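You operate a simulated robot arm through the tools that you are given. There is no shell and no other tool.

You run a simulated robot arm. Do the job below in one go: nothing can be reset, and whatever is moved stays where it is left.

## Task
Grip the drilled bar in the tail vise and tap its dowels flush.
Fine: the bar lies between the brass peg and the stop; use the mallet and put it back. Set down upright: wooden mallet.

It is judged by the outcome, as a careful person would: the job done as asked, and still so three seconds after it is handed in. It fails if anything else is knocked over, pushed out of place, dropped, spilled or broken.

## Robot
A 7-joint arm with a fingered hand, fixed in place. Base frame: the origin is on the floor under the middle of its stand, x ahead of it, y to its left, z up; the work surface is at about z = 0.86. Units: m, degrees, N and s.
With the tool pointing down near the work surface it reaches from about 0.38 to 0.86 m from the base axis. Its first joint turns from -143.0 to 143.0 degrees. Payload 3 kg.
The tool frame sits at the grasp point between the pads (the TCP): z along the fingers, y along the line on which they close. The tips reach 0.026 m beyond it. The gripper opens to 0.148 m; its body begins 0.073 m behind the TCP. The gripper is a hand of 3 fingers: y runs from the thumb to the fingers, the wrist lies at [0, 0, -0.229] in the tool frame.
Orientation is that of the tool frame in the base frame, as a unit quaternion [x, y, z, w]. With the fingers straight down and closing along the base's y, the tool's x points along the base's -x, its y along +y and its z along -z.

## Interface
- The arm moves only by the tool step_arm. Its argument "plan" is a list of rows, each an object of numbers (a shift or turn left out is 0): "x", "y", "z": the shift along the base's x, y, z in units of 300 mm (1.0 is 300 mm); "wx", "wy", "wz": the turn, a rotation vector about the base's x, y, z in units of 180 degrees (1.0 is 180 degrees). In form: [{"x": .., "y": .., "z": .., "wx": .., "wy": .., "wz": ..}, ...]. A call has 1 to 20 rows; each row is the pose to reach, as a shift and turn from the pose commanded when the call began. A call with a number of a shift or a turn outside -1 to 1 is refused whole. Rows are played at 5 a second. More than 0.05 m and 8.6 degrees between two rows, and nothing of the call is played. Where a pose cannot be reached the arm comes as near as it can. A force on the tool above 40 N (or 10 N above the force at the start of the call, whichever is more), or a blocked arm, ends the call early, and 0.2 s more pass. In this call time passes only in rows, and 0.2 s behind the last. The reply holds the time, the measured pose of the TCP, the force on the tool along the base axes, the opening and the grip force, in the units named above and with some noise, with the torque about the TCP (base axes, N m) and any sound that the robot's microphone picked up.
- Cameras (640 x 400 px; columns grow to the right, rows downward): "scene" is fixed at [0.384, -0.5035, 1.6035]; the picture's right is [0.56, -0.83, 0.00], its down [-0.57, -0.39, -0.72] and it looks along [0.60, 0.41, -0.69] (base axes); focal length 337 px, centre (320, 200). "wrist" rides on the gripper at [0.068, -0.039, -0.09] in the tool frame; the picture's right is [0.50, 0.87, 0.00], its down [-0.66, 0.38, -0.65] and it looks along [-0.57, 0.33, 0.76] (tool axes); focal length 222 px, centre (320, 200). There is no depth. A picture from a camera that has moved, and an enlarged one, comes with that camera's place and axes in the base frame and with its lens. The place of the scene camera against the robot may be out by one fixed shift of up to 0.018 m in any direction.
- snapshot(camera): a new picture of that camera. It takes no simulated time.
- raise_lower(by): slides the trunk up (or, below 0, down) by that many m; the arm rides with it, the base frame stays. It gives what a move gives, with no picture.
- curl_fingers(finger1, finger2, thumb_bend): sets how far each is bent, from 0 (flat) to 1 (curled in); at 0.3 the hand is open as for a grip, at 0.7 the pads meet at the TCP. One left out holds its place. A second passes; each finger stops where it meets its share of the squeeze, and holds until it gets a number again. It is the only way to open and close the hand. It gives what a move gives, with no picture; readings hold the bend of each and the force on the fingers (four entries, about 0 where the hand has none), thumb and palm.
- close_up(camera, box): a new picture of the part [left, top, right, bottom] of that camera's present view, enlarged. It takes no simulated time.
- hand_in(): hands the job in; it is judged then, once.

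Nothing tells you positions but the pictures and the camera data. Unless the task says otherwise, let go and move clear before handing in.

The tools are called after "Emit:" as name(argument=value, ...) on one line, values as JSON. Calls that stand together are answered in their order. step_arm: Moves the arm, as the interface text tells. Its arguments: {"type":"object","properties":{"plan":{"type":"array","items":{"type":"object","properties":{"x":{"type":"number"},"y":{"type":"number"},"z":{"type":"number"},"wx":{"type":"number"},"wy":{"type":"number"},"wz":{"type":"number"}}}}},"required":["plan"]} The other tools are called the same way: raise_lower (by) moves the trunk up or down; curl_fingers (finger1, finger2, thumb_bend) moves the fingers one by one; snapshot (camera) takes a picture; close_up (camera, box) takes an enlarged picture of a part of a camera's view; hand_in () hands the job in.

At the start:

```text
time: 0.0
eef_pos: [0.8781, -0.2216, 1.2315]
orientation: [0.001, 1.0, 0.0, 0.0]
ft_force: [-0.6, -0.1, -0.4]
torque: [0.0, -0.01, -0.01]
finger_gap: 0.1477
gripper_force: 0.0
shape: jaw
bend: [0.3, 0.3, 0.3]
finger forces: [0.1, 0.2, 0.1, 0.0, 0.1, 0.0]
trunk travel left (down, up): [-0.775, 0.115]
```

scene: 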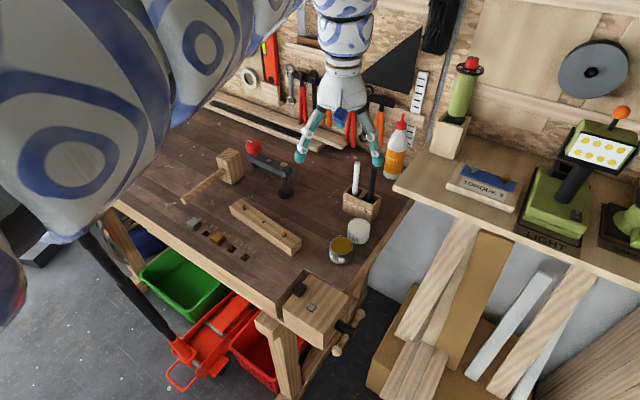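
wrist: 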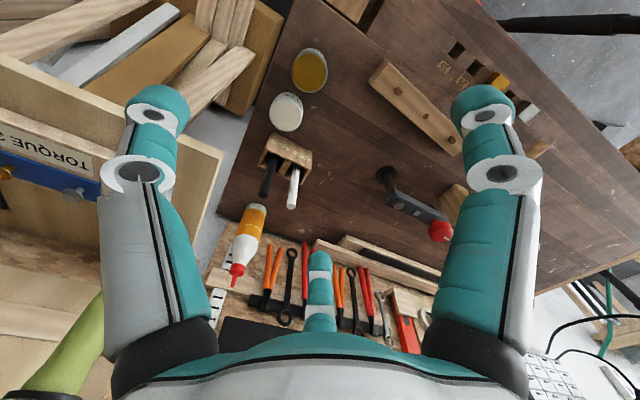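

I see a workbench with a wooden mallet, a drilled bar with dowels, a hold-down clamp, some pegs/dog holes and a tail vise at the near right corner. I will enlarge the parts of the view before moving anything.

Emit:
close_up(camera="scene", box=[160, 130, 320, 270])

Emit:
close_up(camera="scene", box=[220, 180, 380, 280])

Emit:
close_up(camera="scene", box=[260, 260, 400, 360])

Emit:
close_up(camera="wrist", box=[340, 20, 600, 200])

```text
2.86 times, centred on (240, 200) of scene
camera zoom: at [0.384, -0.5035, 1.6035], right [0.56, -0.83, 0.0], down [-0.57, -0.39, -0.72], along [0.6, 0.41, -0.69], focal length 964 px, centre (549, 200)
```

zoom: 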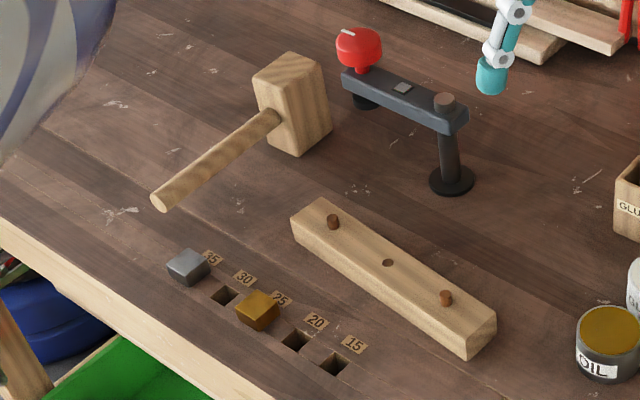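

```text
4.00 times, centred on (300, 230) of scene
camera zoom: at [0.384, -0.5035, 1.6035], right [0.56, -0.83, 0.0], down [-0.57, -0.39, -0.72], along [0.6, 0.41, -0.69], focal length 1349 px, centre (400, 80)
```

zoom: 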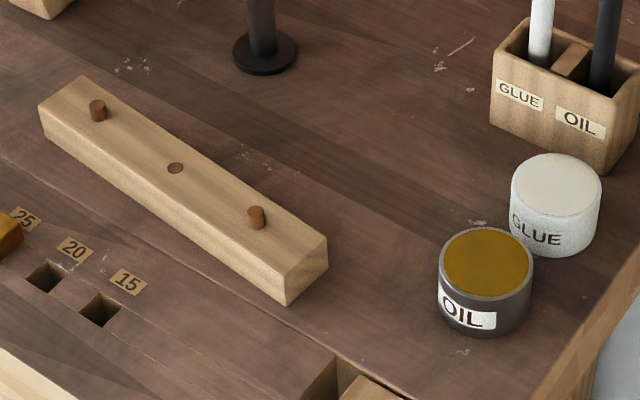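

```text
4.00 times, centred on (330, 310) of scene
camera zoom: at [0.384, -0.5035, 1.6035], right [0.56, -0.83, 0.0], down [-0.57, -0.39, -0.72], along [0.6, 0.41, -0.69], focal length 1349 px, centre (280, -240)
```

zoom: 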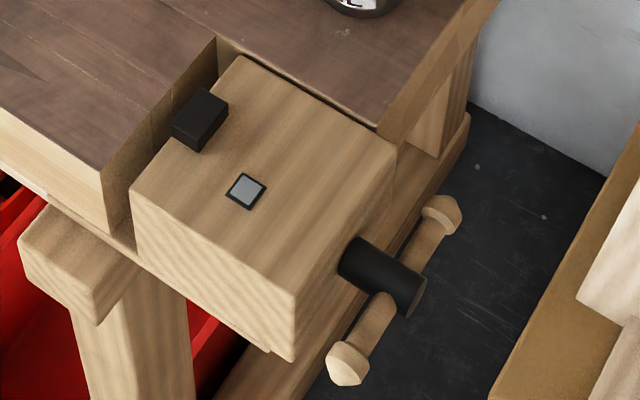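

```text
2.22 times, centred on (470, 110) of wrist
camera zoom: at [0.8082, -0.2616, 1.3239], right [-0.5, 0.87, 0.0], down [0.66, 0.38, 0.65], along [0.57, 0.33, -0.76], focal length 494 px, centre (-13, 400)
```

zoom: 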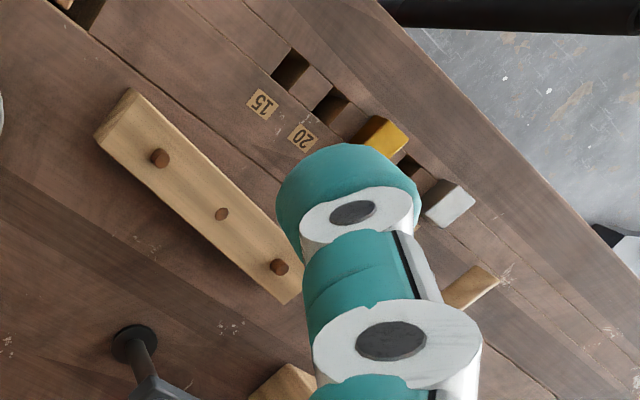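

The brass peg sits in the hole marked 25 at about (0.73, 0.08), the black stop is on the vise jaw at about (0.72, -0.21), and the bar is about 0.25 m long at (0.82, 0.0). I will bring the wrist camera over the vise to look at its mechanism.

Emit:
step_arm(plan=[{"x": -0.1, "y": -0.06, "z": -0.04}, {"x": -0.2, "y": -0.12, "z": -0.08}, {"x": -0.3, "y": -0.18, "z": -0.12}, {"x": -0.4, "y": -0.25, "z": -0.16}, {"x": -0.5, "y": -0.31, "z": -0.2}, {"x": -0.6, "y": -0.37, "z": -0.24}, {"x": -0.7, "y": -0.43, "z": -0.28}, {"x": -0.8, "y": -0.5, "z": -0.32}, {"x": -0.9, "y": -0.56, "z": -0.36}, {"x": -0.98, "y": -0.63, "z": -0.4}])

Emit:
snapshot(camera="wrist")

Emit:
snapshot(camera="scene")

```text
time: 2.2
eef_pos: [0.7285, -0.4813, 1.0351]
orientation: [0.0, 1.0, 0.002, -0.005]
ft_force: [-0.4, 0.0, -0.7]
torque: [0.07, -0.02, 0.01]
finger_gap: 0.1481
gripper_force: 0.1
shape: jaw
bend: [0.3, 0.3, 0.3]
finger forces: [0.0, 0.0, 0.0, 0.0, 0.0, 0.2]
out of reach, approached as far as the arm can: row 2, 3, 4, 5, 6, 7, 8, 9, 10
trunk travel left (down, up): [-0.775, 0.115]
```

```text
taken
camera wrist: at [0.6611, -0.5222, 1.1272], right [-0.5, 0.87, 0.01], down [0.66, 0.37, 0.65], along [0.56, 0.33, -0.76], focal length 222 px, centre (320, 200)
```

wrist: 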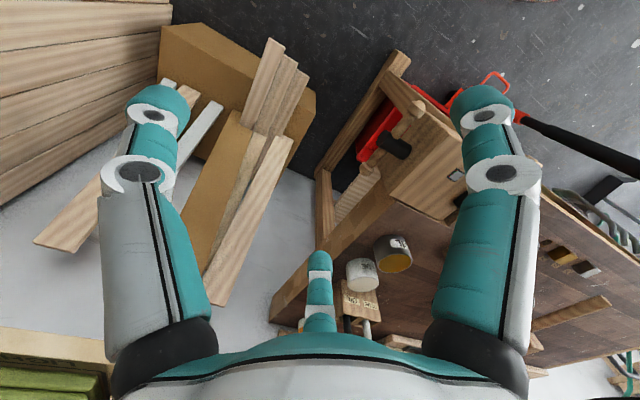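

```text
taken
```

scene: 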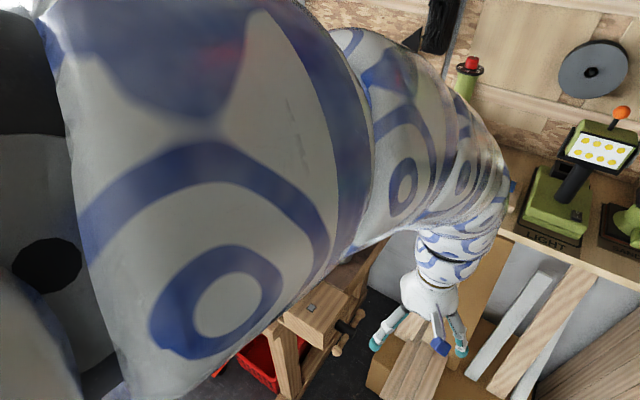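

The arm ran out of reach on that path and stopped at (0.73, -0.48, 1.04), touching nothing. A short zero-shift row will tell me what pose the arm now holds.

Emit:
step_arm(plan=[{"x": 0, "y": 0, "z": 0}])

Emit:
close_up(camera="wrist", box=[300, 40, 560, 260])

```text
time: 2.6
eef_pos: [0.7282, -0.4811, 1.0358]
orientation: [0.0, 1.0, 0.001, -0.005]
ft_force: [0.0, -0.1, 1.0]
torque: [0.01, 0.02, -0.01]
finger_gap: 0.1481
gripper_force: 0.0
shape: jaw
bend: [0.3, 0.3, 0.3]
finger forces: [0.0, 0.0, 0.0, 0.1, 0.0, 0.0]
trunk travel left (down, up): [-0.775, 0.115]
```

```text
1.82 times, centred on (430, 150) of wrist
camera zoom: at [0.6614, -0.5218, 1.1274], right [-0.5, 0.87, 0.01], down [0.66, 0.37, 0.65], along [0.56, 0.33, -0.76], focal length 404 px, centre (120, 291)
```

zoom: 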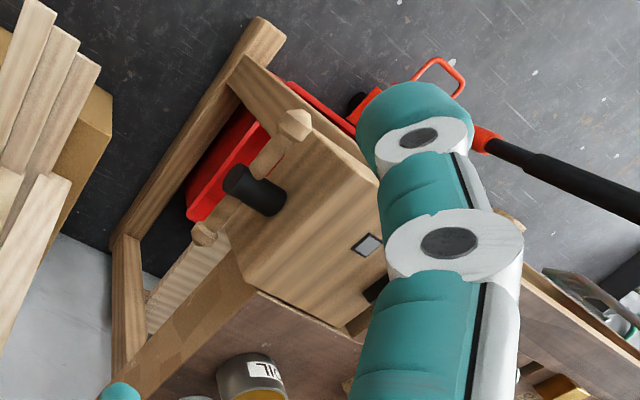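

The vise handle is a horizontal T-bar at about (0.74, -0.35, 0.81), with its screw along y. Next I will move the hand over the bench to view the peg, stop and bar more closely.

Emit:
step_arm(plan=[{"x": -0.045, "y": 0.115, "z": 0.03}, {"x": -0.09, "y": 0.23, "z": 0.06}, {"x": -0.135, "y": 0.35, "z": 0.09}, {"x": -0.18, "y": 0.47, "z": 0.11}, {"x": -0.225, "y": 0.58, "z": 0.14}, {"x": -0.27, "y": 0.7, "z": 0.17}, {"x": -0.315, "y": 0.82, "z": 0.2}, {"x": -0.36, "y": 0.937, "z": 0.22}])

Emit:
snapshot(camera="wrist")

Emit:
snapshot(camera="scene")

```text
time: 4.4
eef_pos: [0.7767, -0.2182, 1.0056]
orientation: [0.0, 1.0, 0.0, -0.003]
ft_force: [-0.7, -0.2, 0.5]
torque: [0.03, -0.02, -0.02]
finger_gap: 0.1478
gripper_force: 0.1
shape: jaw
bend: [0.3, 0.3, 0.3]
finger forces: [0.0, 0.0, 0.0, 0.0, 0.1, 0.1]
out of reach, approached as far as the arm can: row 1, 2, 3, 4, 5, 6, 7, 8
trunk travel left (down, up): [-0.775, 0.115]
```

```text
taken
camera wrist: at [0.7086, -0.2566, 1.0987], right [-0.5, 0.87, 0.0], down [0.66, 0.38, 0.65], along [0.56, 0.33, -0.76], focal length 222 px, centre (320, 200)
```

wrist: 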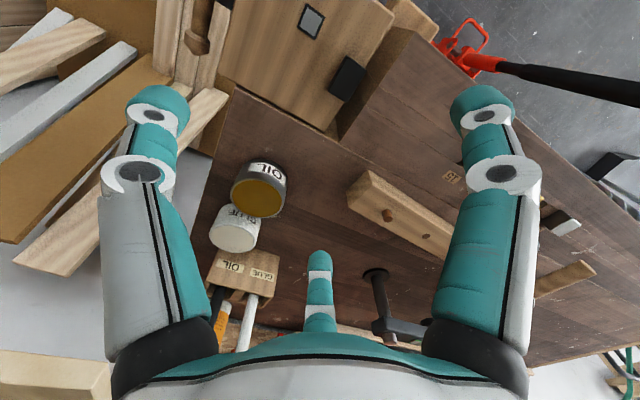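

```text
taken
```

scene: 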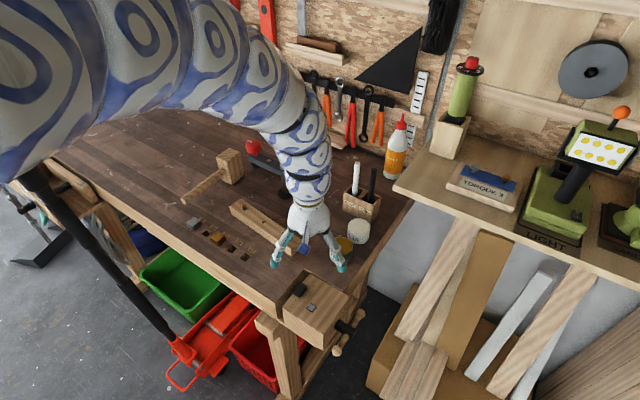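

The arm can only reach low when it moves inward at this trunk height. I will raise the trunk a little for headroom, then view the bench.

Emit:
raise_lower(by=0.11)

Emit:
step_arm(plan=[{"x": -0.1}, {"x": -0.2}, {"x": -0.3}, {"x": -0.4}])

Emit:
snapshot(camera="wrist")

```text
time: 5.8
eef_pos: [0.7776, -0.2176, 1.1167]
orientation: [0.001, 1.0, 0.001, -0.002]
ft_force: [0.8, 0.7, -0.4]
torque: [-0.01, 0.0, -0.01]
finger_gap: 0.148
gripper_force: 0.0
shape: jaw
bend: [0.3, 0.3, 0.3]
finger forces: [0.0, 0.0, 0.0, 0.0, 0.1, 0.0]
trunk travel left (down, up): [-0.885, 0.005]
```

```text
time: 6.8
eef_pos: [0.7381, -0.2219, 1.0713]
orientation: [0.001, 1.0, -0.001, -0.003]
ft_force: [0.0, 0.0, 0.5]
torque: [-0.02, 0.02, 0.01]
finger_gap: 0.148
gripper_force: 0.0
shape: jaw
bend: [0.3, 0.3, 0.3]
finger forces: [0.0, 0.1, 0.1, 0.1, 0.0, 0.0]
out of reach, approached as far as the arm can: row 1, 2, 3, 4
trunk travel left (down, up): [-0.885, 0.005]
```

```text
taken
camera wrist: at [0.6699, -0.2604, 1.1627], right [-0.5, 0.87, 0.0], down [0.66, 0.38, 0.65], along [0.56, 0.33, -0.76], focal length 222 px, centre (320, 200)
```

wrist: 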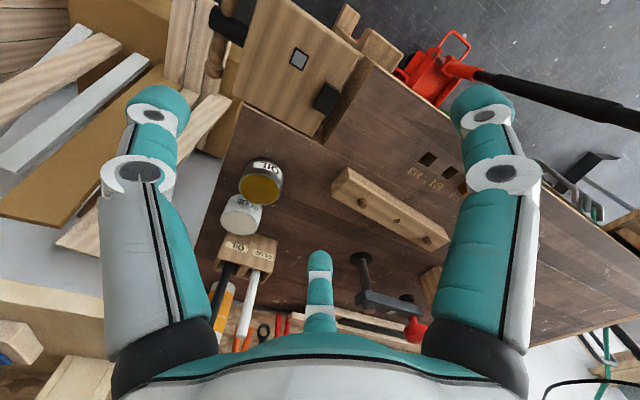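

I want the hand turned a quarter turn anyway, to grip the bar across its width. Turning it now also points the wrist camera along the peg row.

Emit:
step_arm(plan=[{"wz": 0.042}, {"wz": 0.084}, {"wz": 0.126}, {"wz": 0.168}, {"wz": 0.21}, {"wz": 0.252}, {"wz": 0.294}, {"wz": 0.336}, {"wz": 0.378}, {"wz": 0.42}, {"wz": 0.46}, {"wz": 0.5}])

Emit:
snapshot(camera="wrist")

Emit:
snapshot(camera="scene")

```text
time: 9.4
eef_pos: [0.7526, -0.2211, 1.0654]
orientation: [-0.707, 0.707, -0.001, -0.003]
ft_force: [-0.1, -0.5, 0.1]
torque: [0.01, 0.0, 0.0]
finger_gap: 0.1479
gripper_force: 0.0
shape: jaw
bend: [0.3, 0.3, 0.3]
finger forces: [0.0, 0.0, 0.1, 0.0, 0.0, 0.0]
out of reach, approached as far as the arm can: row 12
trunk travel left (down, up): [-0.885, 0.005]
```

```text
taken
camera wrist: at [0.7904, -0.2869, 1.1573], right [-0.87, -0.5, 0.0], down [-0.38, 0.66, 0.65], along [-0.33, 0.56, -0.76], focal length 222 px, centre (320, 200)
```

wrist: 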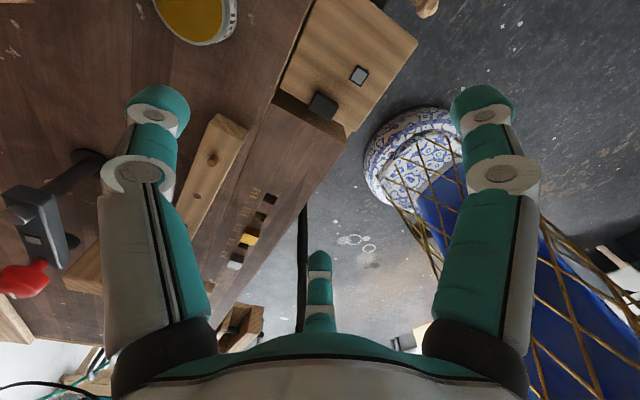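

```text
taken
```

scene: 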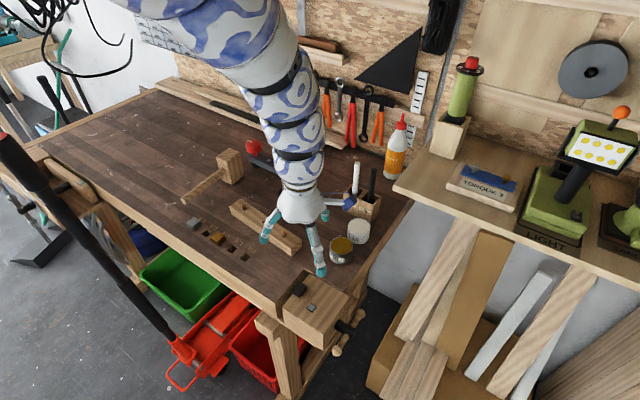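

The pegs, holes and stop are all in view from above. I will enlarge them to measure the gap.

Emit:
close_up(camera="wrist", box=[180, 80, 380, 280])

Emit:
close_up(camera="wrist", box=[200, 170, 300, 280])

Emit:
close_up(camera="wrist", box=[260, 50, 400, 150])

Emit:
close_up(camera="scene", box=[170, 140, 270, 260])

```text
2.00 times, centred on (280, 180) of wrist
camera zoom: at [0.7904, -0.2869, 1.1573], right [-0.87, -0.5, 0.0], down [-0.38, 0.66, 0.65], along [-0.33, 0.56, -0.76], focal length 444 px, centre (400, 240)
```

zoom: 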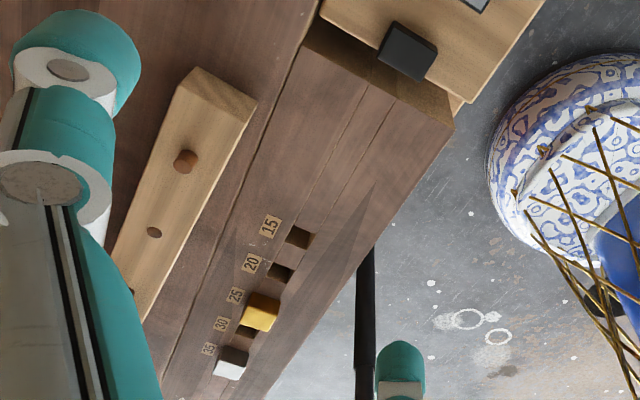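

```text
3.64 times, centred on (250, 225) of wrist
camera zoom: at [0.7904, -0.2869, 1.1573], right [-0.87, -0.5, 0.0], down [-0.38, 0.66, 0.65], along [-0.33, 0.56, -0.76], focal length 808 px, centre (574, 109)
```

zoom: 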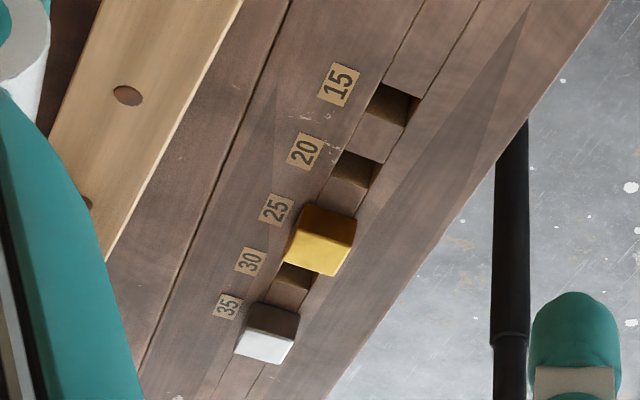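

```text
4.00 times, centred on (330, 100) of wrist
camera zoom: at [0.7904, -0.2869, 1.1573], right [-0.87, -0.5, 0.0], down [-0.38, 0.66, 0.65], along [-0.33, 0.56, -0.76], focal length 888 px, centre (280, 600)
```

zoom: 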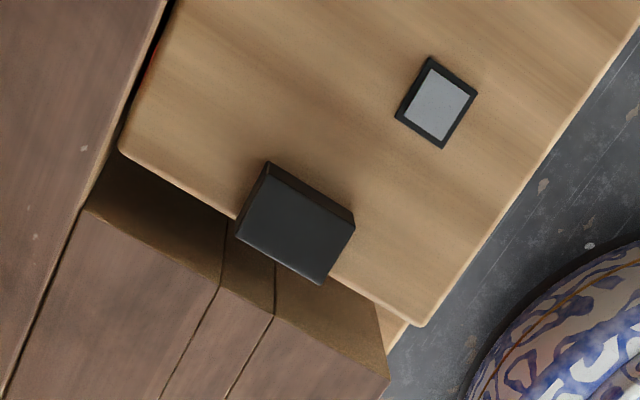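

```text
3.33 times, centred on (220, 200) of scene
camera zoom: at [0.384, -0.5035, 1.6035], right [0.56, -0.83, 0.0], down [-0.57, -0.39, -0.72], along [0.6, 0.41, -0.69], focal length 1124 px, centre (653, 200)
```

zoom: 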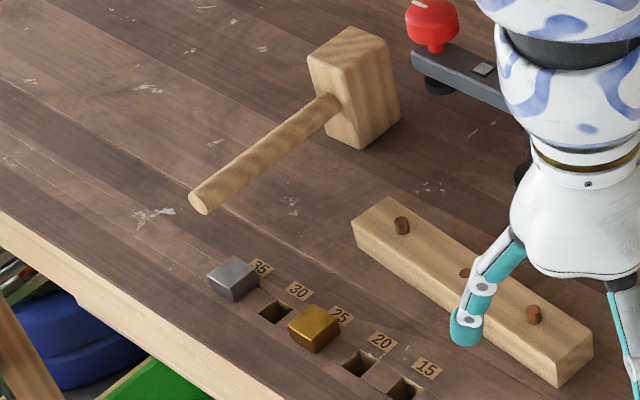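

The gap between the brass peg face (y ≈ 0.065) and the stop face (y ≈ -0.20) is about 0.265 m, so the 0.25 m bar fits there with the jaw closing roughly 15 mm. I will move over the bar to measure it.

Emit:
step_arm(plan=[{"x": 0.06, "y": 0.1}, {"x": 0.12, "y": 0.2}, {"x": 0.18, "y": 0.32}, {"x": 0.2, "y": 0.45}])

Emit:
snapshot(camera="wrist")

Emit:
close_up(camera="wrist", box=[180, 80, 460, 280])

```text
time: 10.4
eef_pos: [0.8105, -0.0849, 1.0651]
orientation: [-0.707, 0.708, -0.003, -0.002]
ft_force: [0.2, 0.0, 0.1]
torque: [-0.03, 0.04, 0.03]
finger_gap: 0.1482
gripper_force: 0.0
shape: jaw
bend: [0.3, 0.3, 0.3]
finger forces: [0.0, 0.1, 0.0, 0.0, 0.0, 0.1]
trunk travel left (down, up): [-0.885, 0.005]
```

```text
taken
camera wrist: at [0.8492, -0.1523, 1.158], right [-0.87, -0.5, 0.0], down [-0.38, 0.66, 0.65], along [-0.33, 0.56, -0.76], focal length 222 px, centre (320, 200)
```

wrist: 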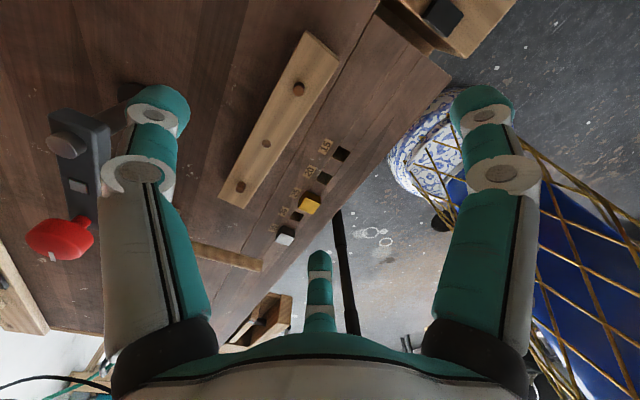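

```text
2.00 times, centred on (320, 180) of wrist
camera zoom: at [0.8492, -0.1523, 1.158], right [-0.87, -0.5, 0.0], down [-0.38, 0.66, 0.65], along [-0.33, 0.56, -0.76], focal length 444 px, centre (320, 240)
```

zoom: 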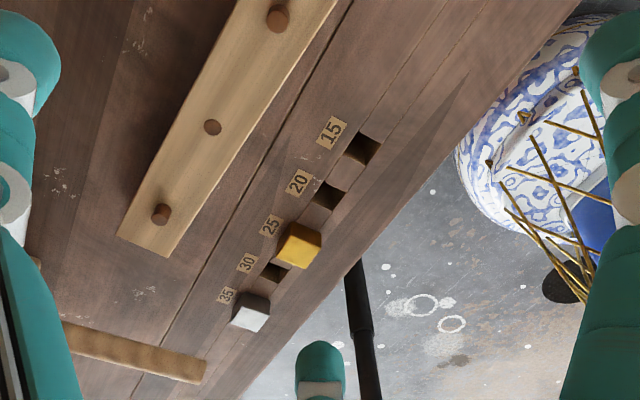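

The whole bar is visible now. I will enlarge it at both ends.

Emit:
close_up(camera="wrist", box=[260, 20, 360, 90])

Emit:
close_up(camera="wrist", box=[200, 140, 300, 220])

```text
5.71 times, centred on (310, 55) of wrist
camera zoom: at [0.8492, -0.1523, 1.158], right [-0.87, -0.5, 0.0], down [-0.38, 0.66, 0.65], along [-0.33, 0.56, -0.76], focal length 1269 px, centre (377, 1029)
```

zoom: 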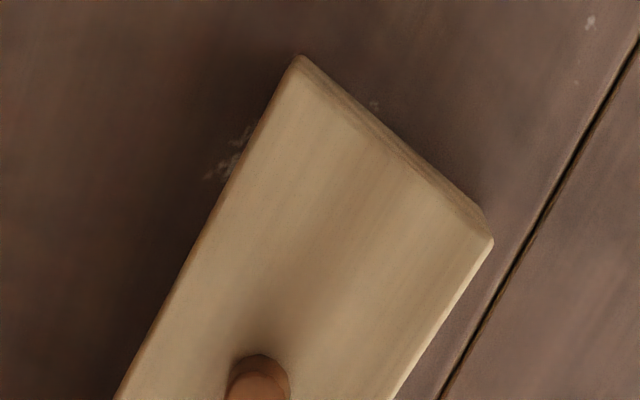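

```text
5.00 times, centred on (250, 180) of wrist
camera zoom: at [0.8492, -0.1523, 1.158], right [-0.87, -0.5, 0.0], down [-0.38, 0.66, 0.65], along [-0.33, 0.56, -0.76], focal length 1111 px, centre (670, 300)
```

zoom: 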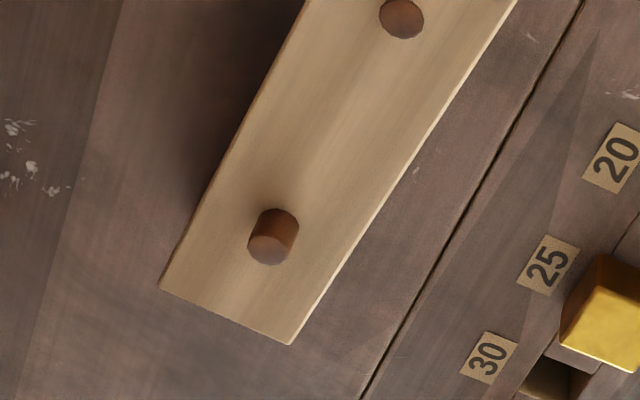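

The bar measures 0.25 × 0.04 m with its centre at about (0.842, -0.003), turned about 5.4° from y, and its top is near z 0.89. I will line up over its middle and lower the trunk back.

Emit:
step_arm(plan=[{"x": 0.035, "y": 0.09, "wz": -0.01}, {"x": 0.07, "y": 0.18, "wz": -0.02}, {"x": 0.105, "y": 0.273, "wz": -0.03}])

Emit:
raise_lower(by=-0.1)

Emit:
snapshot(camera="wrist")

Emit:
snapshot(camera="scene")

```text
time: 11.2
eef_pos: [0.8445, -0.0025, 1.0646]
orientation: [-0.672, 0.74, -0.002, -0.003]
ft_force: [1.2, 0.4, 1.3]
torque: [0.02, 0.0, -0.01]
finger_gap: 0.1478
gripper_force: 0.0
shape: jaw
bend: [0.3, 0.3, 0.3]
finger forces: [0.0, 0.1, 0.1, 0.0, 0.0, 0.1]
trunk travel left (down, up): [-0.885, 0.005]
```

```text
time: 12.6
eef_pos: [0.8448, -0.0015, 0.9647]
orientation: [-0.673, 0.739, -0.001, -0.003]
ft_force: [-0.1, -0.1, 0.9]
torque: [0.03, -0.05, -0.02]
finger_gap: 0.1479
gripper_force: 0.0
shape: jaw
bend: [0.3, 0.3, 0.3]
finger forces: [0.0, 0.0, 0.0, 0.0, 0.1, 0.0]
trunk travel left (down, up): [-0.785, 0.105]
```

```text
taken
camera wrist: at [0.8753, -0.0734, 1.0575], right [-0.91, -0.42, 0.0], down [-0.31, 0.69, 0.65], along [-0.27, 0.59, -0.76], focal length 222 px, centre (320, 200)
```

wrist: 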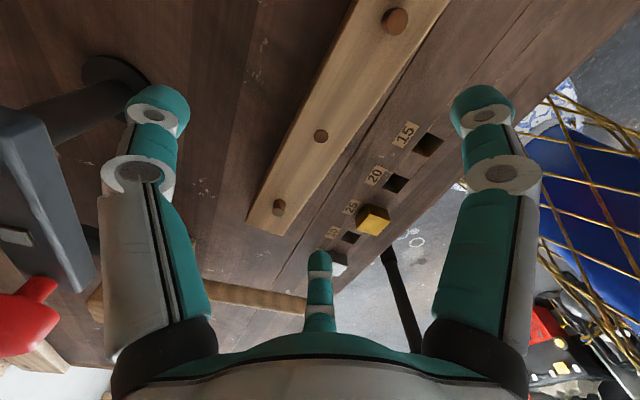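

```text
taken
```

scene: 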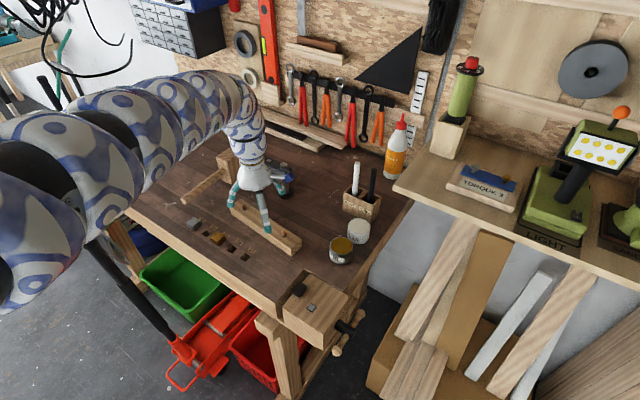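

The hand is over the middle dowel with the three digits straddling the bar. I will lower it to just above the bench.

Emit:
step_arm(plan=[{"x": -0.004, "y": -0.004, "z": -0.08}, {"x": -0.008, "y": -0.006, "z": -0.16}, {"x": -0.008, "y": -0.006, "z": -0.235}])

Emit:
snapshot(camera="wrist")

Emit:
close_up(camera="scene", box=[200, 140, 340, 260])

```text
time: 13.3
eef_pos: [0.8419, -0.0054, 0.8937]
orientation: [-0.672, 0.74, -0.002, -0.002]
ft_force: [0.4, -1.3, -0.2]
torque: [-0.01, 0.0, 0.02]
finger_gap: 0.1479
gripper_force: 0.1
shape: jaw
bend: [0.3, 0.3, 0.3]
finger forces: [0.0, 0.0, 0.0, 0.0, 0.0, 0.0]
trunk travel left (down, up): [-0.785, 0.105]
```

```text
taken
camera wrist: at [0.8737, -0.0759, 0.9866], right [-0.91, -0.42, 0.0], down [-0.31, 0.69, 0.65], along [-0.27, 0.59, -0.76], focal length 222 px, centre (320, 200)
```

wrist: 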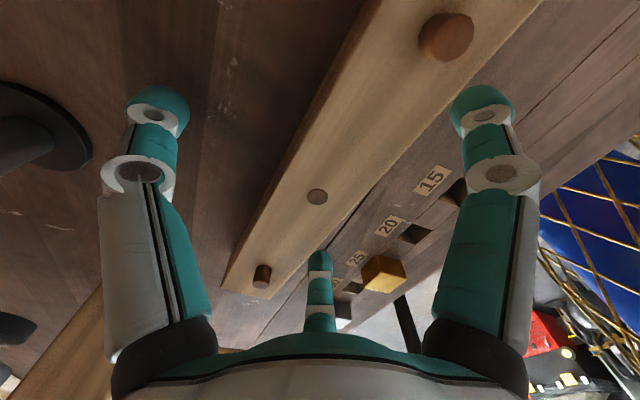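

```text
3.33 times, centred on (270, 200) of scene
camera zoom: at [0.384, -0.5035, 1.6035], right [0.56, -0.83, 0.0], down [-0.57, -0.39, -0.72], along [0.6, 0.41, -0.69], focal length 1124 px, centre (487, 200)
```

zoom: 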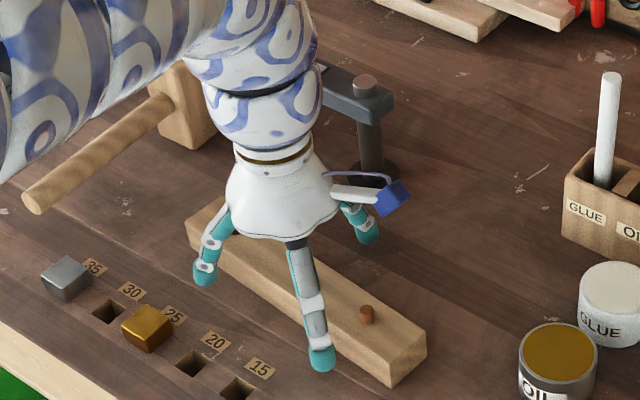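

The digits straddle the bar clear of everything else. I will close partway first to see how the tips travel.

Emit:
curl_fingers(finger1=0.48, finger2=0.48, thumb_bend=0.48)

Emit:
close_up(camera="scene", box=[200, 140, 340, 260])

Emit:
snapshot(camera="wrist")

```text
time: 14.3
eef_pos: [0.8414, -0.0043, 0.8945]
orientation: [-0.672, 0.74, -0.001, -0.002]
ft_force: [-0.9, 0.5, -0.7]
torque: [-0.01, 0.04, 0.01]
finger_gap: 0.0701
gripper_force: 0.6
shape: fingers
bend: [0.47, 0.47, 0.48]
finger forces: [0.4, 0.4, 0.0, 0.0, 0.0, 0.1]
trunk travel left (down, up): [-0.785, 0.105]
```

```text
3.33 times, centred on (270, 200) of scene
camera zoom: at [0.384, -0.5035, 1.6035], right [0.56, -0.83, 0.0], down [-0.57, -0.39, -0.72], along [0.6, 0.41, -0.69], focal length 1124 px, centre (487, 200)
```

zoom: 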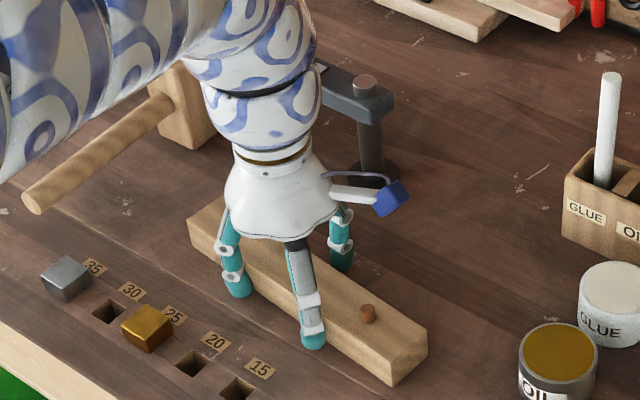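

```text
taken
camera wrist: at [0.8732, -0.0753, 0.9862], right [-0.91, -0.42, 0.0], down [-0.31, 0.69, 0.65], along [-0.27, 0.59, -0.76], focal length 222 px, centre (320, 200)
```

wrist: 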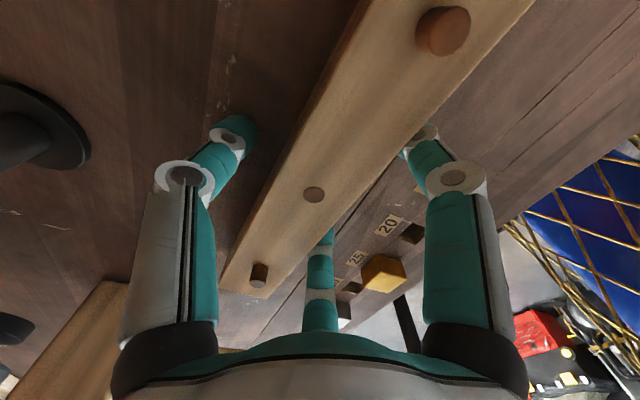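

The two fingers have just touched the bar while the thumb is still clear. I will finish the squeeze.

Emit:
curl_fingers(finger1=0.55, finger2=0.55, thumb_bend=0.62)

Emit:
snapshot(camera="wrist")

```text
time: 15.3
eef_pos: [0.8421, -0.0041, 0.8946]
orientation: [-0.672, 0.741, -0.002, -0.002]
ft_force: [2.6, 0.5, 3.0]
torque: [0.07, 0.03, -0.01]
finger_gap: 0.05
gripper_force: 8.1
shape: fingers
bend: [0.52, 0.52, 0.57]
finger forces: [2.8, 5.5, 0.0, 0.0, 7.5, 0.1]
trunk travel left (down, up): [-0.785, 0.105]
```

```text
taken
camera wrist: at [0.8734, -0.0754, 0.9864], right [-0.91, -0.42, 0.0], down [-0.31, 0.69, 0.65], along [-0.27, 0.59, -0.76], focal length 222 px, centre (320, 200)
```

wrist: 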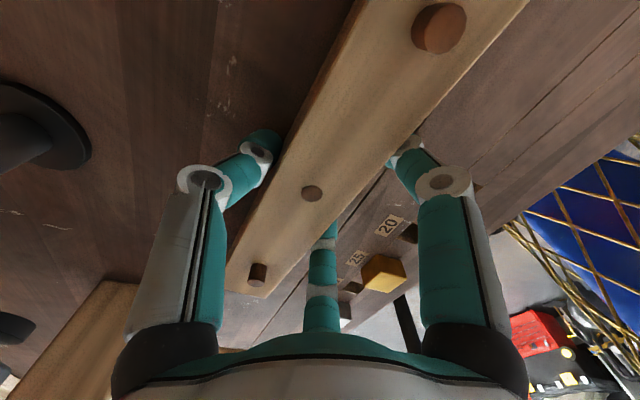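

The bar is held at about 8 N. I will firm it up a little and lift slightly to test the hold.

Emit:
curl_fingers(finger1=0.6, finger2=0.6, thumb_bend=0.66)

Emit:
step_arm(plan=[{"z": 0.04}, {"z": 0.08}, {"z": 0.12}])

Emit:
snapshot(camera="wrist")

Emit:
close_up(camera="scene", box=[200, 140, 340, 260])

```text
time: 16.4
eef_pos: [0.8422, -0.0034, 0.8952]
orientation: [-0.672, 0.74, -0.001, -0.002]
ft_force: [1.3, 0.8, 4.0]
torque: [0.15, 0.02, 0.01]
finger_gap: 0.0481
gripper_force: 13.2
shape: fingers
bend: [0.53, 0.52, 0.59]
finger forces: [5.3, 8.9, 0.1, 0.0, 11.6, 0.0]
trunk travel left (down, up): [-0.785, 0.105]
```

```text
time: 17.1
eef_pos: [0.8418, -0.0064, 0.9315]
orientation: [-0.673, 0.74, -0.002, -0.003]
ft_force: [-0.2, 1.1, -3.0]
torque: [-0.02, -0.01, -0.01]
finger_gap: 0.0482
gripper_force: 11.4
shape: fingers
bend: [0.53, 0.53, 0.59]
finger forces: [5.6, 5.5, 0.0, 0.0, 11.2, 0.0]
trunk travel left (down, up): [-0.785, 0.105]
```

```text
taken
camera wrist: at [0.8734, -0.0764, 1.0217], right [-0.91, -0.42, 0.01], down [-0.31, 0.69, 0.65], along [-0.27, 0.59, -0.76], focal length 222 px, centre (320, 200)
```

wrist: 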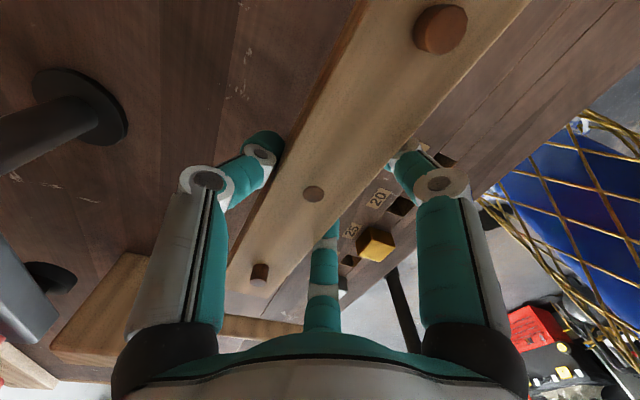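

```text
3.33 times, centred on (270, 200) of scene
camera zoom: at [0.384, -0.5035, 1.6035], right [0.56, -0.83, 0.0], down [-0.57, -0.39, -0.72], along [0.6, 0.41, -0.69], focal length 1124 px, centre (487, 200)
```

zoom: 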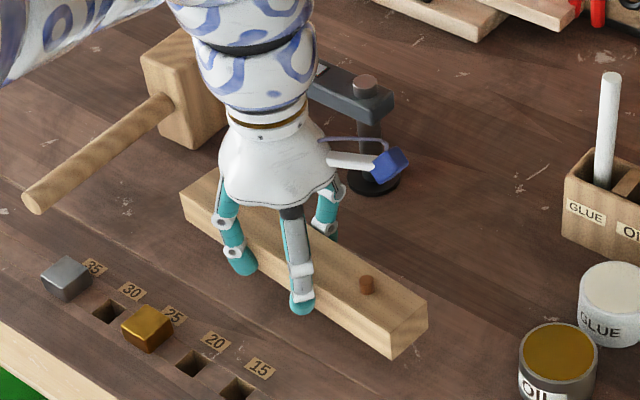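

The bar lifted level and secure. I will raise the trunk slightly for clearance over the pegs, then carry the bar over the gap and square it to y.

Emit:
raise_lower(by=0.04)

Emit:
step_arm(plan=[{"x": -0.07, "y": -0.05, "z": -0.005, "wz": 0.006}, {"x": -0.14, "y": -0.1, "z": -0.01, "wz": 0.012}, {"x": -0.21, "y": -0.15, "z": -0.02, "wz": 0.018}, {"x": -0.28, "y": -0.19, "z": -0.025, "wz": 0.024}, {"x": -0.353, "y": -0.213, "z": -0.03, "wz": 0.03}])

Emit:
snapshot(camera="wrist")

Emit:
close_up(camera="scene", box=[200, 180, 360, 320])

```text
time: 18.0
eef_pos: [0.8429, -0.0057, 0.9697]
orientation: [-0.672, 0.741, -0.001, -0.003]
ft_force: [0.1, -0.1, -1.6]
torque: [0.0, 0.01, -0.09]
finger_gap: 0.048
gripper_force: 10.7
shape: fingers
bend: [0.53, 0.53, 0.59]
finger forces: [5.5, 5.5, 0.0, 0.0, 11.0, 0.0]
trunk travel left (down, up): [-0.825, 0.065]
```

```text
time: 19.2
eef_pos: [0.7363, -0.0685, 0.9625]
orientation: [-0.707, 0.707, -0.002, -0.001]
ft_force: [-0.5, -0.9, -2.6]
torque: [0.01, 0.02, 0.0]
finger_gap: 0.0479
gripper_force: 11.0
shape: fingers
bend: [0.53, 0.53, 0.59]
finger forces: [5.4, 5.5, 0.1, 0.1, 11.1, 0.0]
trunk travel left (down, up): [-0.825, 0.065]
```

```text
taken
camera wrist: at [0.7754, -0.1358, 1.0538], right [-0.87, -0.5, 0.0], down [-0.38, 0.66, 0.65], along [-0.33, 0.56, -0.76], focal length 222 px, centre (320, 200)
```

wrist: 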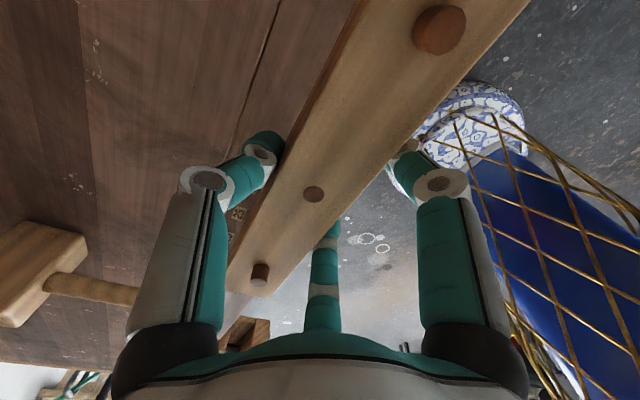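

```text
2.86 times, centred on (280, 250) of scene
camera zoom: at [0.384, -0.5035, 1.6035], right [0.56, -0.83, 0.0], down [-0.57, -0.39, -0.72], along [0.6, 0.41, -0.69], focal length 964 px, centre (434, 57)
```

zoom: 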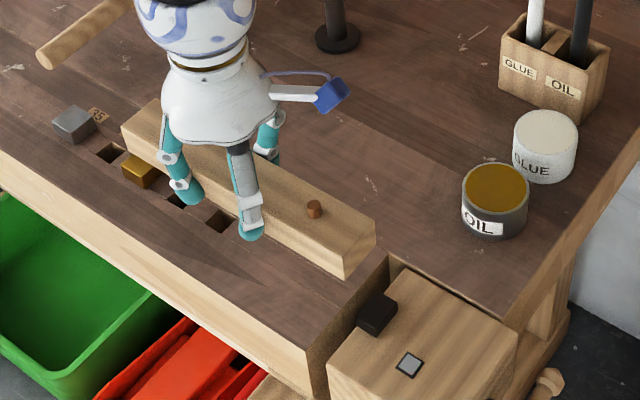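

The bar sits over the gap but turned about 2.7° in the grip. I will correct the angle and look again before lowering.

Emit:
step_arm(plan=[{"y": -0.004, "wz": -0.008}, {"y": -0.006, "wz": -0.015}])

Emit:
raise_lower(by=-0.035)

Emit:
close_up(camera="scene", box=[200, 180, 360, 320])

Emit:
snapshot(camera="wrist")

```text
time: 19.8
eef_pos: [0.7364, -0.0703, 0.9614]
orientation: [-0.69, 0.724, -0.002, -0.001]
ft_force: [-0.3, -0.9, -2.3]
torque: [0.02, 0.0, -0.02]
finger_gap: 0.048
gripper_force: 11.1
shape: fingers
bend: [0.53, 0.53, 0.59]
finger forces: [5.4, 5.6, 0.0, 0.1, 11.0, 0.0]
trunk travel left (down, up): [-0.825, 0.065]
```

```text
time: 20.6
eef_pos: [0.7374, -0.0707, 0.9281]
orientation: [-0.69, 0.723, -0.001, -0.002]
ft_force: [1.0, -0.5, -1.6]
torque: [-0.02, 0.04, 0.01]
finger_gap: 0.048
gripper_force: 11.1
shape: fingers
bend: [0.53, 0.53, 0.59]
finger forces: [5.4, 5.7, 0.0, 0.0, 11.1, 0.0]
trunk travel left (down, up): [-0.79, 0.1]
```

```text
2.86 times, centred on (280, 250) of scene
camera zoom: at [0.384, -0.5035, 1.6035], right [0.56, -0.83, 0.0], down [-0.57, -0.39, -0.72], along [0.6, 0.41, -0.69], focal length 964 px, centre (434, 57)
```

zoom: 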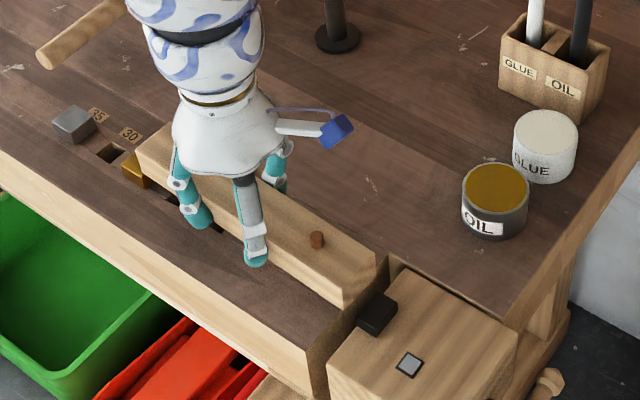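

```text
taken
camera wrist: at [0.7719, -0.1397, 1.0184], right [-0.89, -0.46, 0.0], down [-0.35, 0.68, 0.65], along [-0.3, 0.58, -0.76], focal length 222 px, centre (320, 200)
```

wrist: 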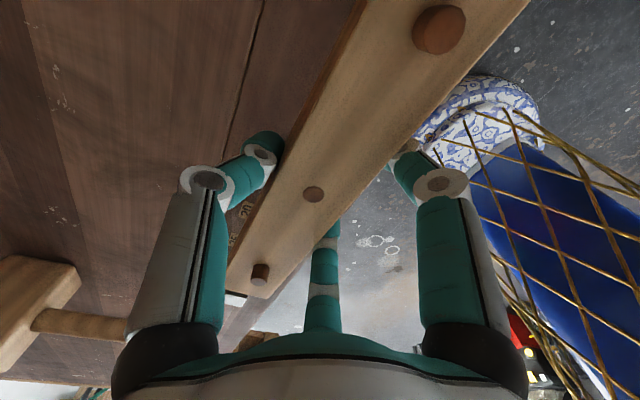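

The bar is now square, with about 5 mm clear at the stop and 8 mm at the brass peg. I will lower it onto the bench.

Emit:
step_arm(plan=[{"z": -0.03}, {"z": -0.06}, {"z": -0.09}, {"z": -0.1}, {"z": -0.106}, {"z": -0.11}])

Emit:
close_up(camera="scene", box=[200, 180, 360, 320])

Emit:
snapshot(camera="wrist")

```text
time: 22.0
eef_pos: [0.7377, -0.0707, 0.894]
orientation: [-0.691, 0.723, -0.003, -0.001]
ft_force: [-1.4, 0.3, 8.5]
torque: [0.34, 0.2, 0.01]
finger_gap: 0.0477
gripper_force: 14.9
shape: fingers
bend: [0.54, 0.53, 0.59]
finger forces: [5.5, 13.5, 0.0, 0.0, 11.2, 0.0]
trunk travel left (down, up): [-0.79, 0.1]
```

```text
2.86 times, centred on (280, 250) of scene
camera zoom: at [0.384, -0.5035, 1.6035], right [0.56, -0.83, 0.0], down [-0.57, -0.39, -0.72], along [0.6, 0.41, -0.69], focal length 964 px, centre (434, 57)
```

zoom: 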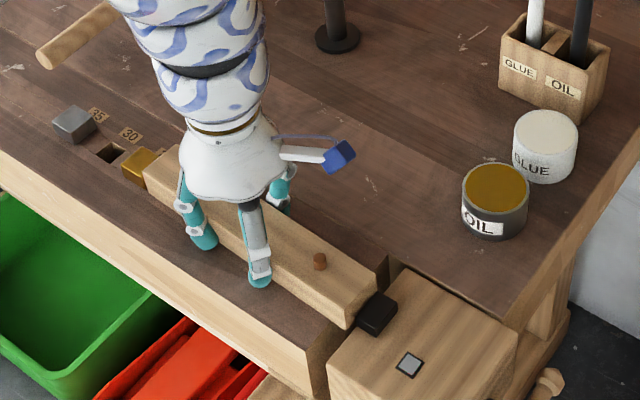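

```text
taken
camera wrist: at [0.7719, -0.1394, 0.9864], right [-0.89, -0.46, 0.0], down [-0.35, 0.68, 0.65], along [-0.3, 0.58, -0.76], focal length 222 px, centre (320, 200)
```

wrist: 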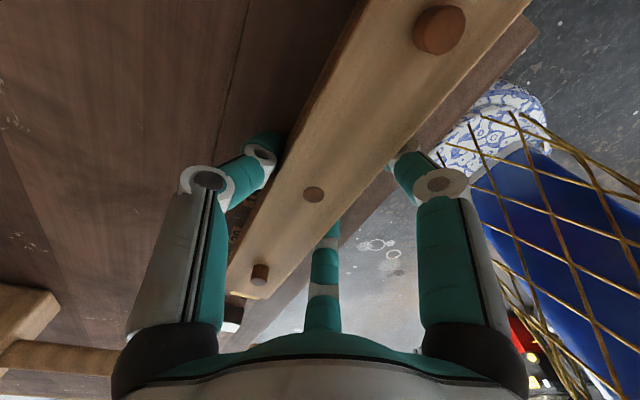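

The bar is down between the peg and the stop. I will relieve the downward push slightly and open the hand.

Emit:
step_arm(plan=[{"z": 0.004}])

Emit:
curl_fingers(finger1=0.42, finger2=0.42, thumb_bend=0.45)

Emit:
curl_fingers(finger1=0.3, finger2=0.3, thumb_bend=0.3)

Emit:
snapshot(camera="wrist")

Emit:
close_up(camera="scene", box=[200, 180, 360, 320])

```text
time: 22.4
eef_pos: [0.7379, -0.0707, 0.8955]
orientation: [-0.69, 0.724, -0.002, -0.001]
ft_force: [-0.3, 0.5, -0.6]
torque: [0.01, 0.03, 0.01]
finger_gap: 0.0479
gripper_force: 11.3
shape: fingers
bend: [0.54, 0.53, 0.59]
finger forces: [5.5, 6.4, 0.0, 0.0, 11.0, 0.0]
trunk travel left (down, up): [-0.79, 0.1]
```

```text
time: 23.4
eef_pos: [0.7385, -0.0722, 0.8948]
orientation: [-0.69, 0.724, -0.002, -0.002]
ft_force: [0.5, 0.1, 0.1]
torque: [0.0, -0.04, -0.02]
finger_gap: 0.0835
gripper_force: 0.1
shape: fingers
bend: [0.42, 0.42, 0.45]
finger forces: [0.0, 0.0, 0.1, 0.1, 0.0, 0.0]
trunk travel left (down, up): [-0.79, 0.1]
```

```text
time: 24.4
eef_pos: [0.7363, -0.0703, 0.8944]
orientation: [-0.69, 0.724, -0.002, -0.003]
ft_force: [-0.3, 0.2, 0.2]
torque: [-0.01, 0.0, 0.0]
finger_gap: 0.1267
gripper_force: 0.2
shape: fingers
bend: [0.3, 0.3, 0.3]
finger forces: [0.0, 0.1, 0.1, 0.0, 0.1, 0.1]
trunk travel left (down, up): [-0.79, 0.1]
```

```text
taken
camera wrist: at [0.7724, -0.1398, 0.9867], right [-0.89, -0.46, 0.0], down [-0.35, 0.68, 0.65], along [-0.3, 0.58, -0.76], focal length 222 px, centre (320, 200)
```

wrist: 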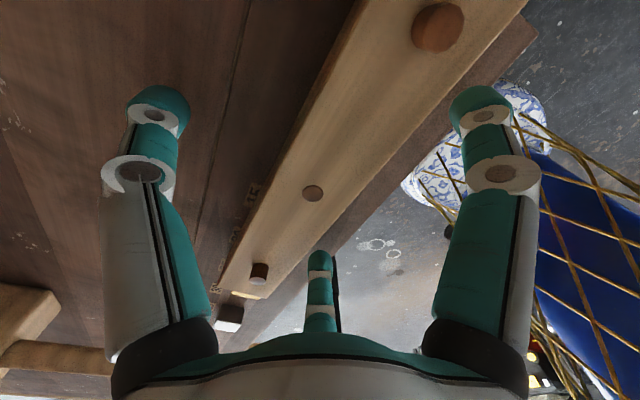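

```text
2.86 times, centred on (280, 250) of scene
camera zoom: at [0.384, -0.5035, 1.6035], right [0.56, -0.83, 0.0], down [-0.57, -0.39, -0.72], along [0.6, 0.41, -0.69], focal length 964 px, centre (434, 57)
```

zoom: 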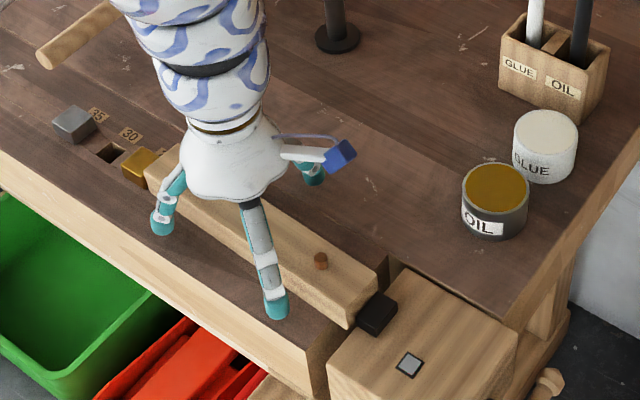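

The bar is released and has stayed put. I will rise straight up with the trunk and check its position against the peg and the stop.

Emit:
raise_lower(by=0.1)

Emit:
snapshot(camera="wrist")

Emit:
close_up(camera="scene", box=[200, 210, 360, 310])

```text
time: 25.7
eef_pos: [0.7366, -0.0703, 0.995]
orientation: [-0.689, 0.724, -0.001, -0.002]
ft_force: [-0.6, -0.2, 0.3]
torque: [-0.01, -0.03, -0.01]
finger_gap: 0.1267
gripper_force: 0.0
shape: fingers
bend: [0.3, 0.3, 0.3]
finger forces: [0.0, 0.1, 0.1, 0.0, 0.1, 0.0]
trunk travel left (down, up): [-0.89, 0.0]
```

```text
taken
camera wrist: at [0.7725, -0.1398, 1.0866], right [-0.89, -0.46, 0.0], down [-0.35, 0.68, 0.65], along [-0.3, 0.58, -0.76], focal length 222 px, centre (320, 200)
```

wrist: 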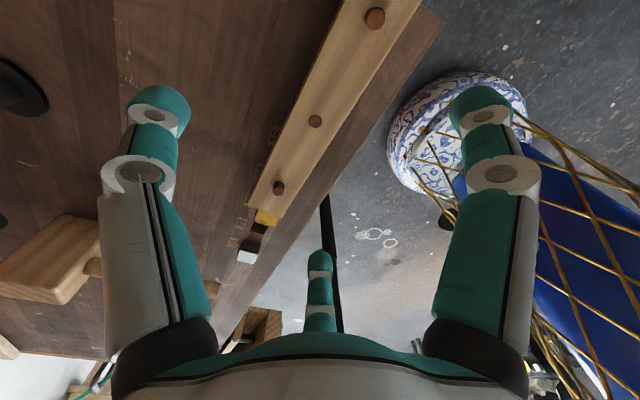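

```text
4.00 times, centred on (280, 260) of scene
camera zoom: at [0.384, -0.5035, 1.6035], right [0.56, -0.83, 0.0], down [-0.57, -0.39, -0.72], along [0.6, 0.41, -0.69], focal length 1349 px, centre (480, -40)
```

zoom: 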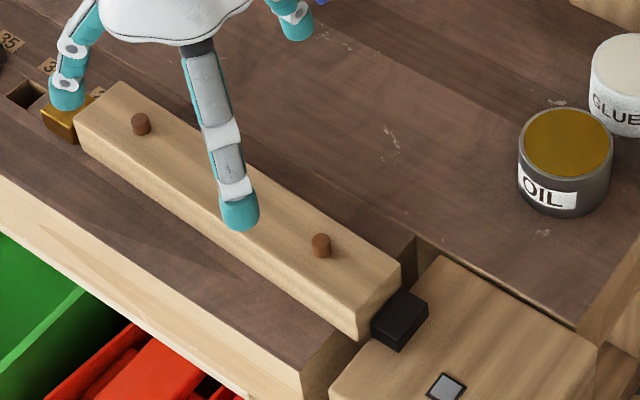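

The bar sits squarely between the brass peg and the stop. Next I will move the hand over to the vise handle and look at it from above, keeping high.

Emit:
step_arm(plan=[{"y": -0.12}, {"y": -0.24}, {"y": -0.36}, {"y": -0.48}, {"y": -0.6}, {"y": -0.72}, {"y": -0.84}, {"y": -0.98}])

Emit:
snapshot(camera="wrist")

Emit:
snapshot(camera="scene")

```text
time: 27.5
eef_pos: [0.7381, -0.3653, 0.9958]
orientation: [-0.69, 0.723, -0.002, -0.002]
ft_force: [-0.2, 0.4, -0.1]
torque: [0.04, 0.0, -0.01]
finger_gap: 0.1264
gripper_force: 0.0
shape: fingers
bend: [0.3, 0.3, 0.3]
finger forces: [0.0, 0.0, 0.0, 0.0, 0.0, 0.1]
trunk travel left (down, up): [-0.89, 0.0]
```

```text
taken
camera wrist: at [0.773, -0.4344, 1.0878], right [-0.89, -0.46, 0.0], down [-0.35, 0.68, 0.65], along [-0.3, 0.58, -0.76], focal length 222 px, centre (320, 200)
```

wrist: 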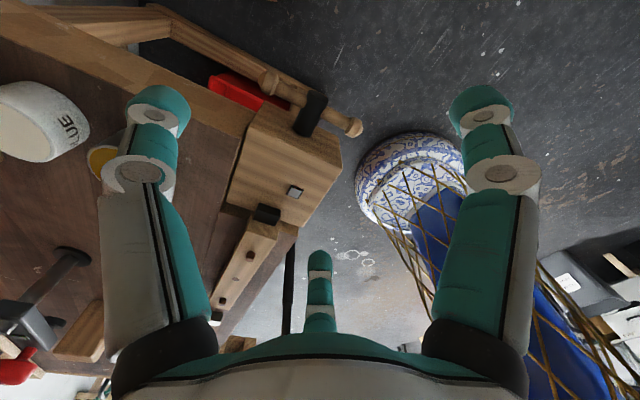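

```text
taken
```

scene: 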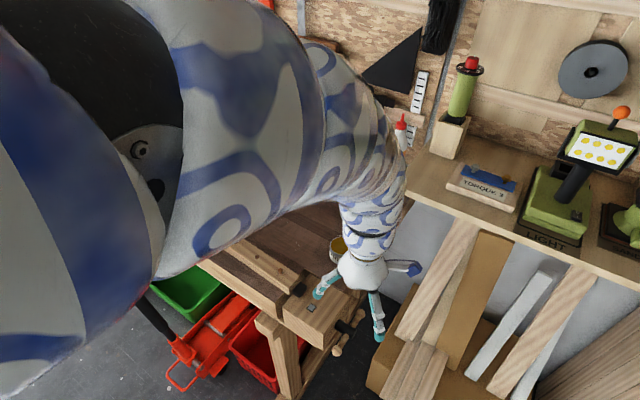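

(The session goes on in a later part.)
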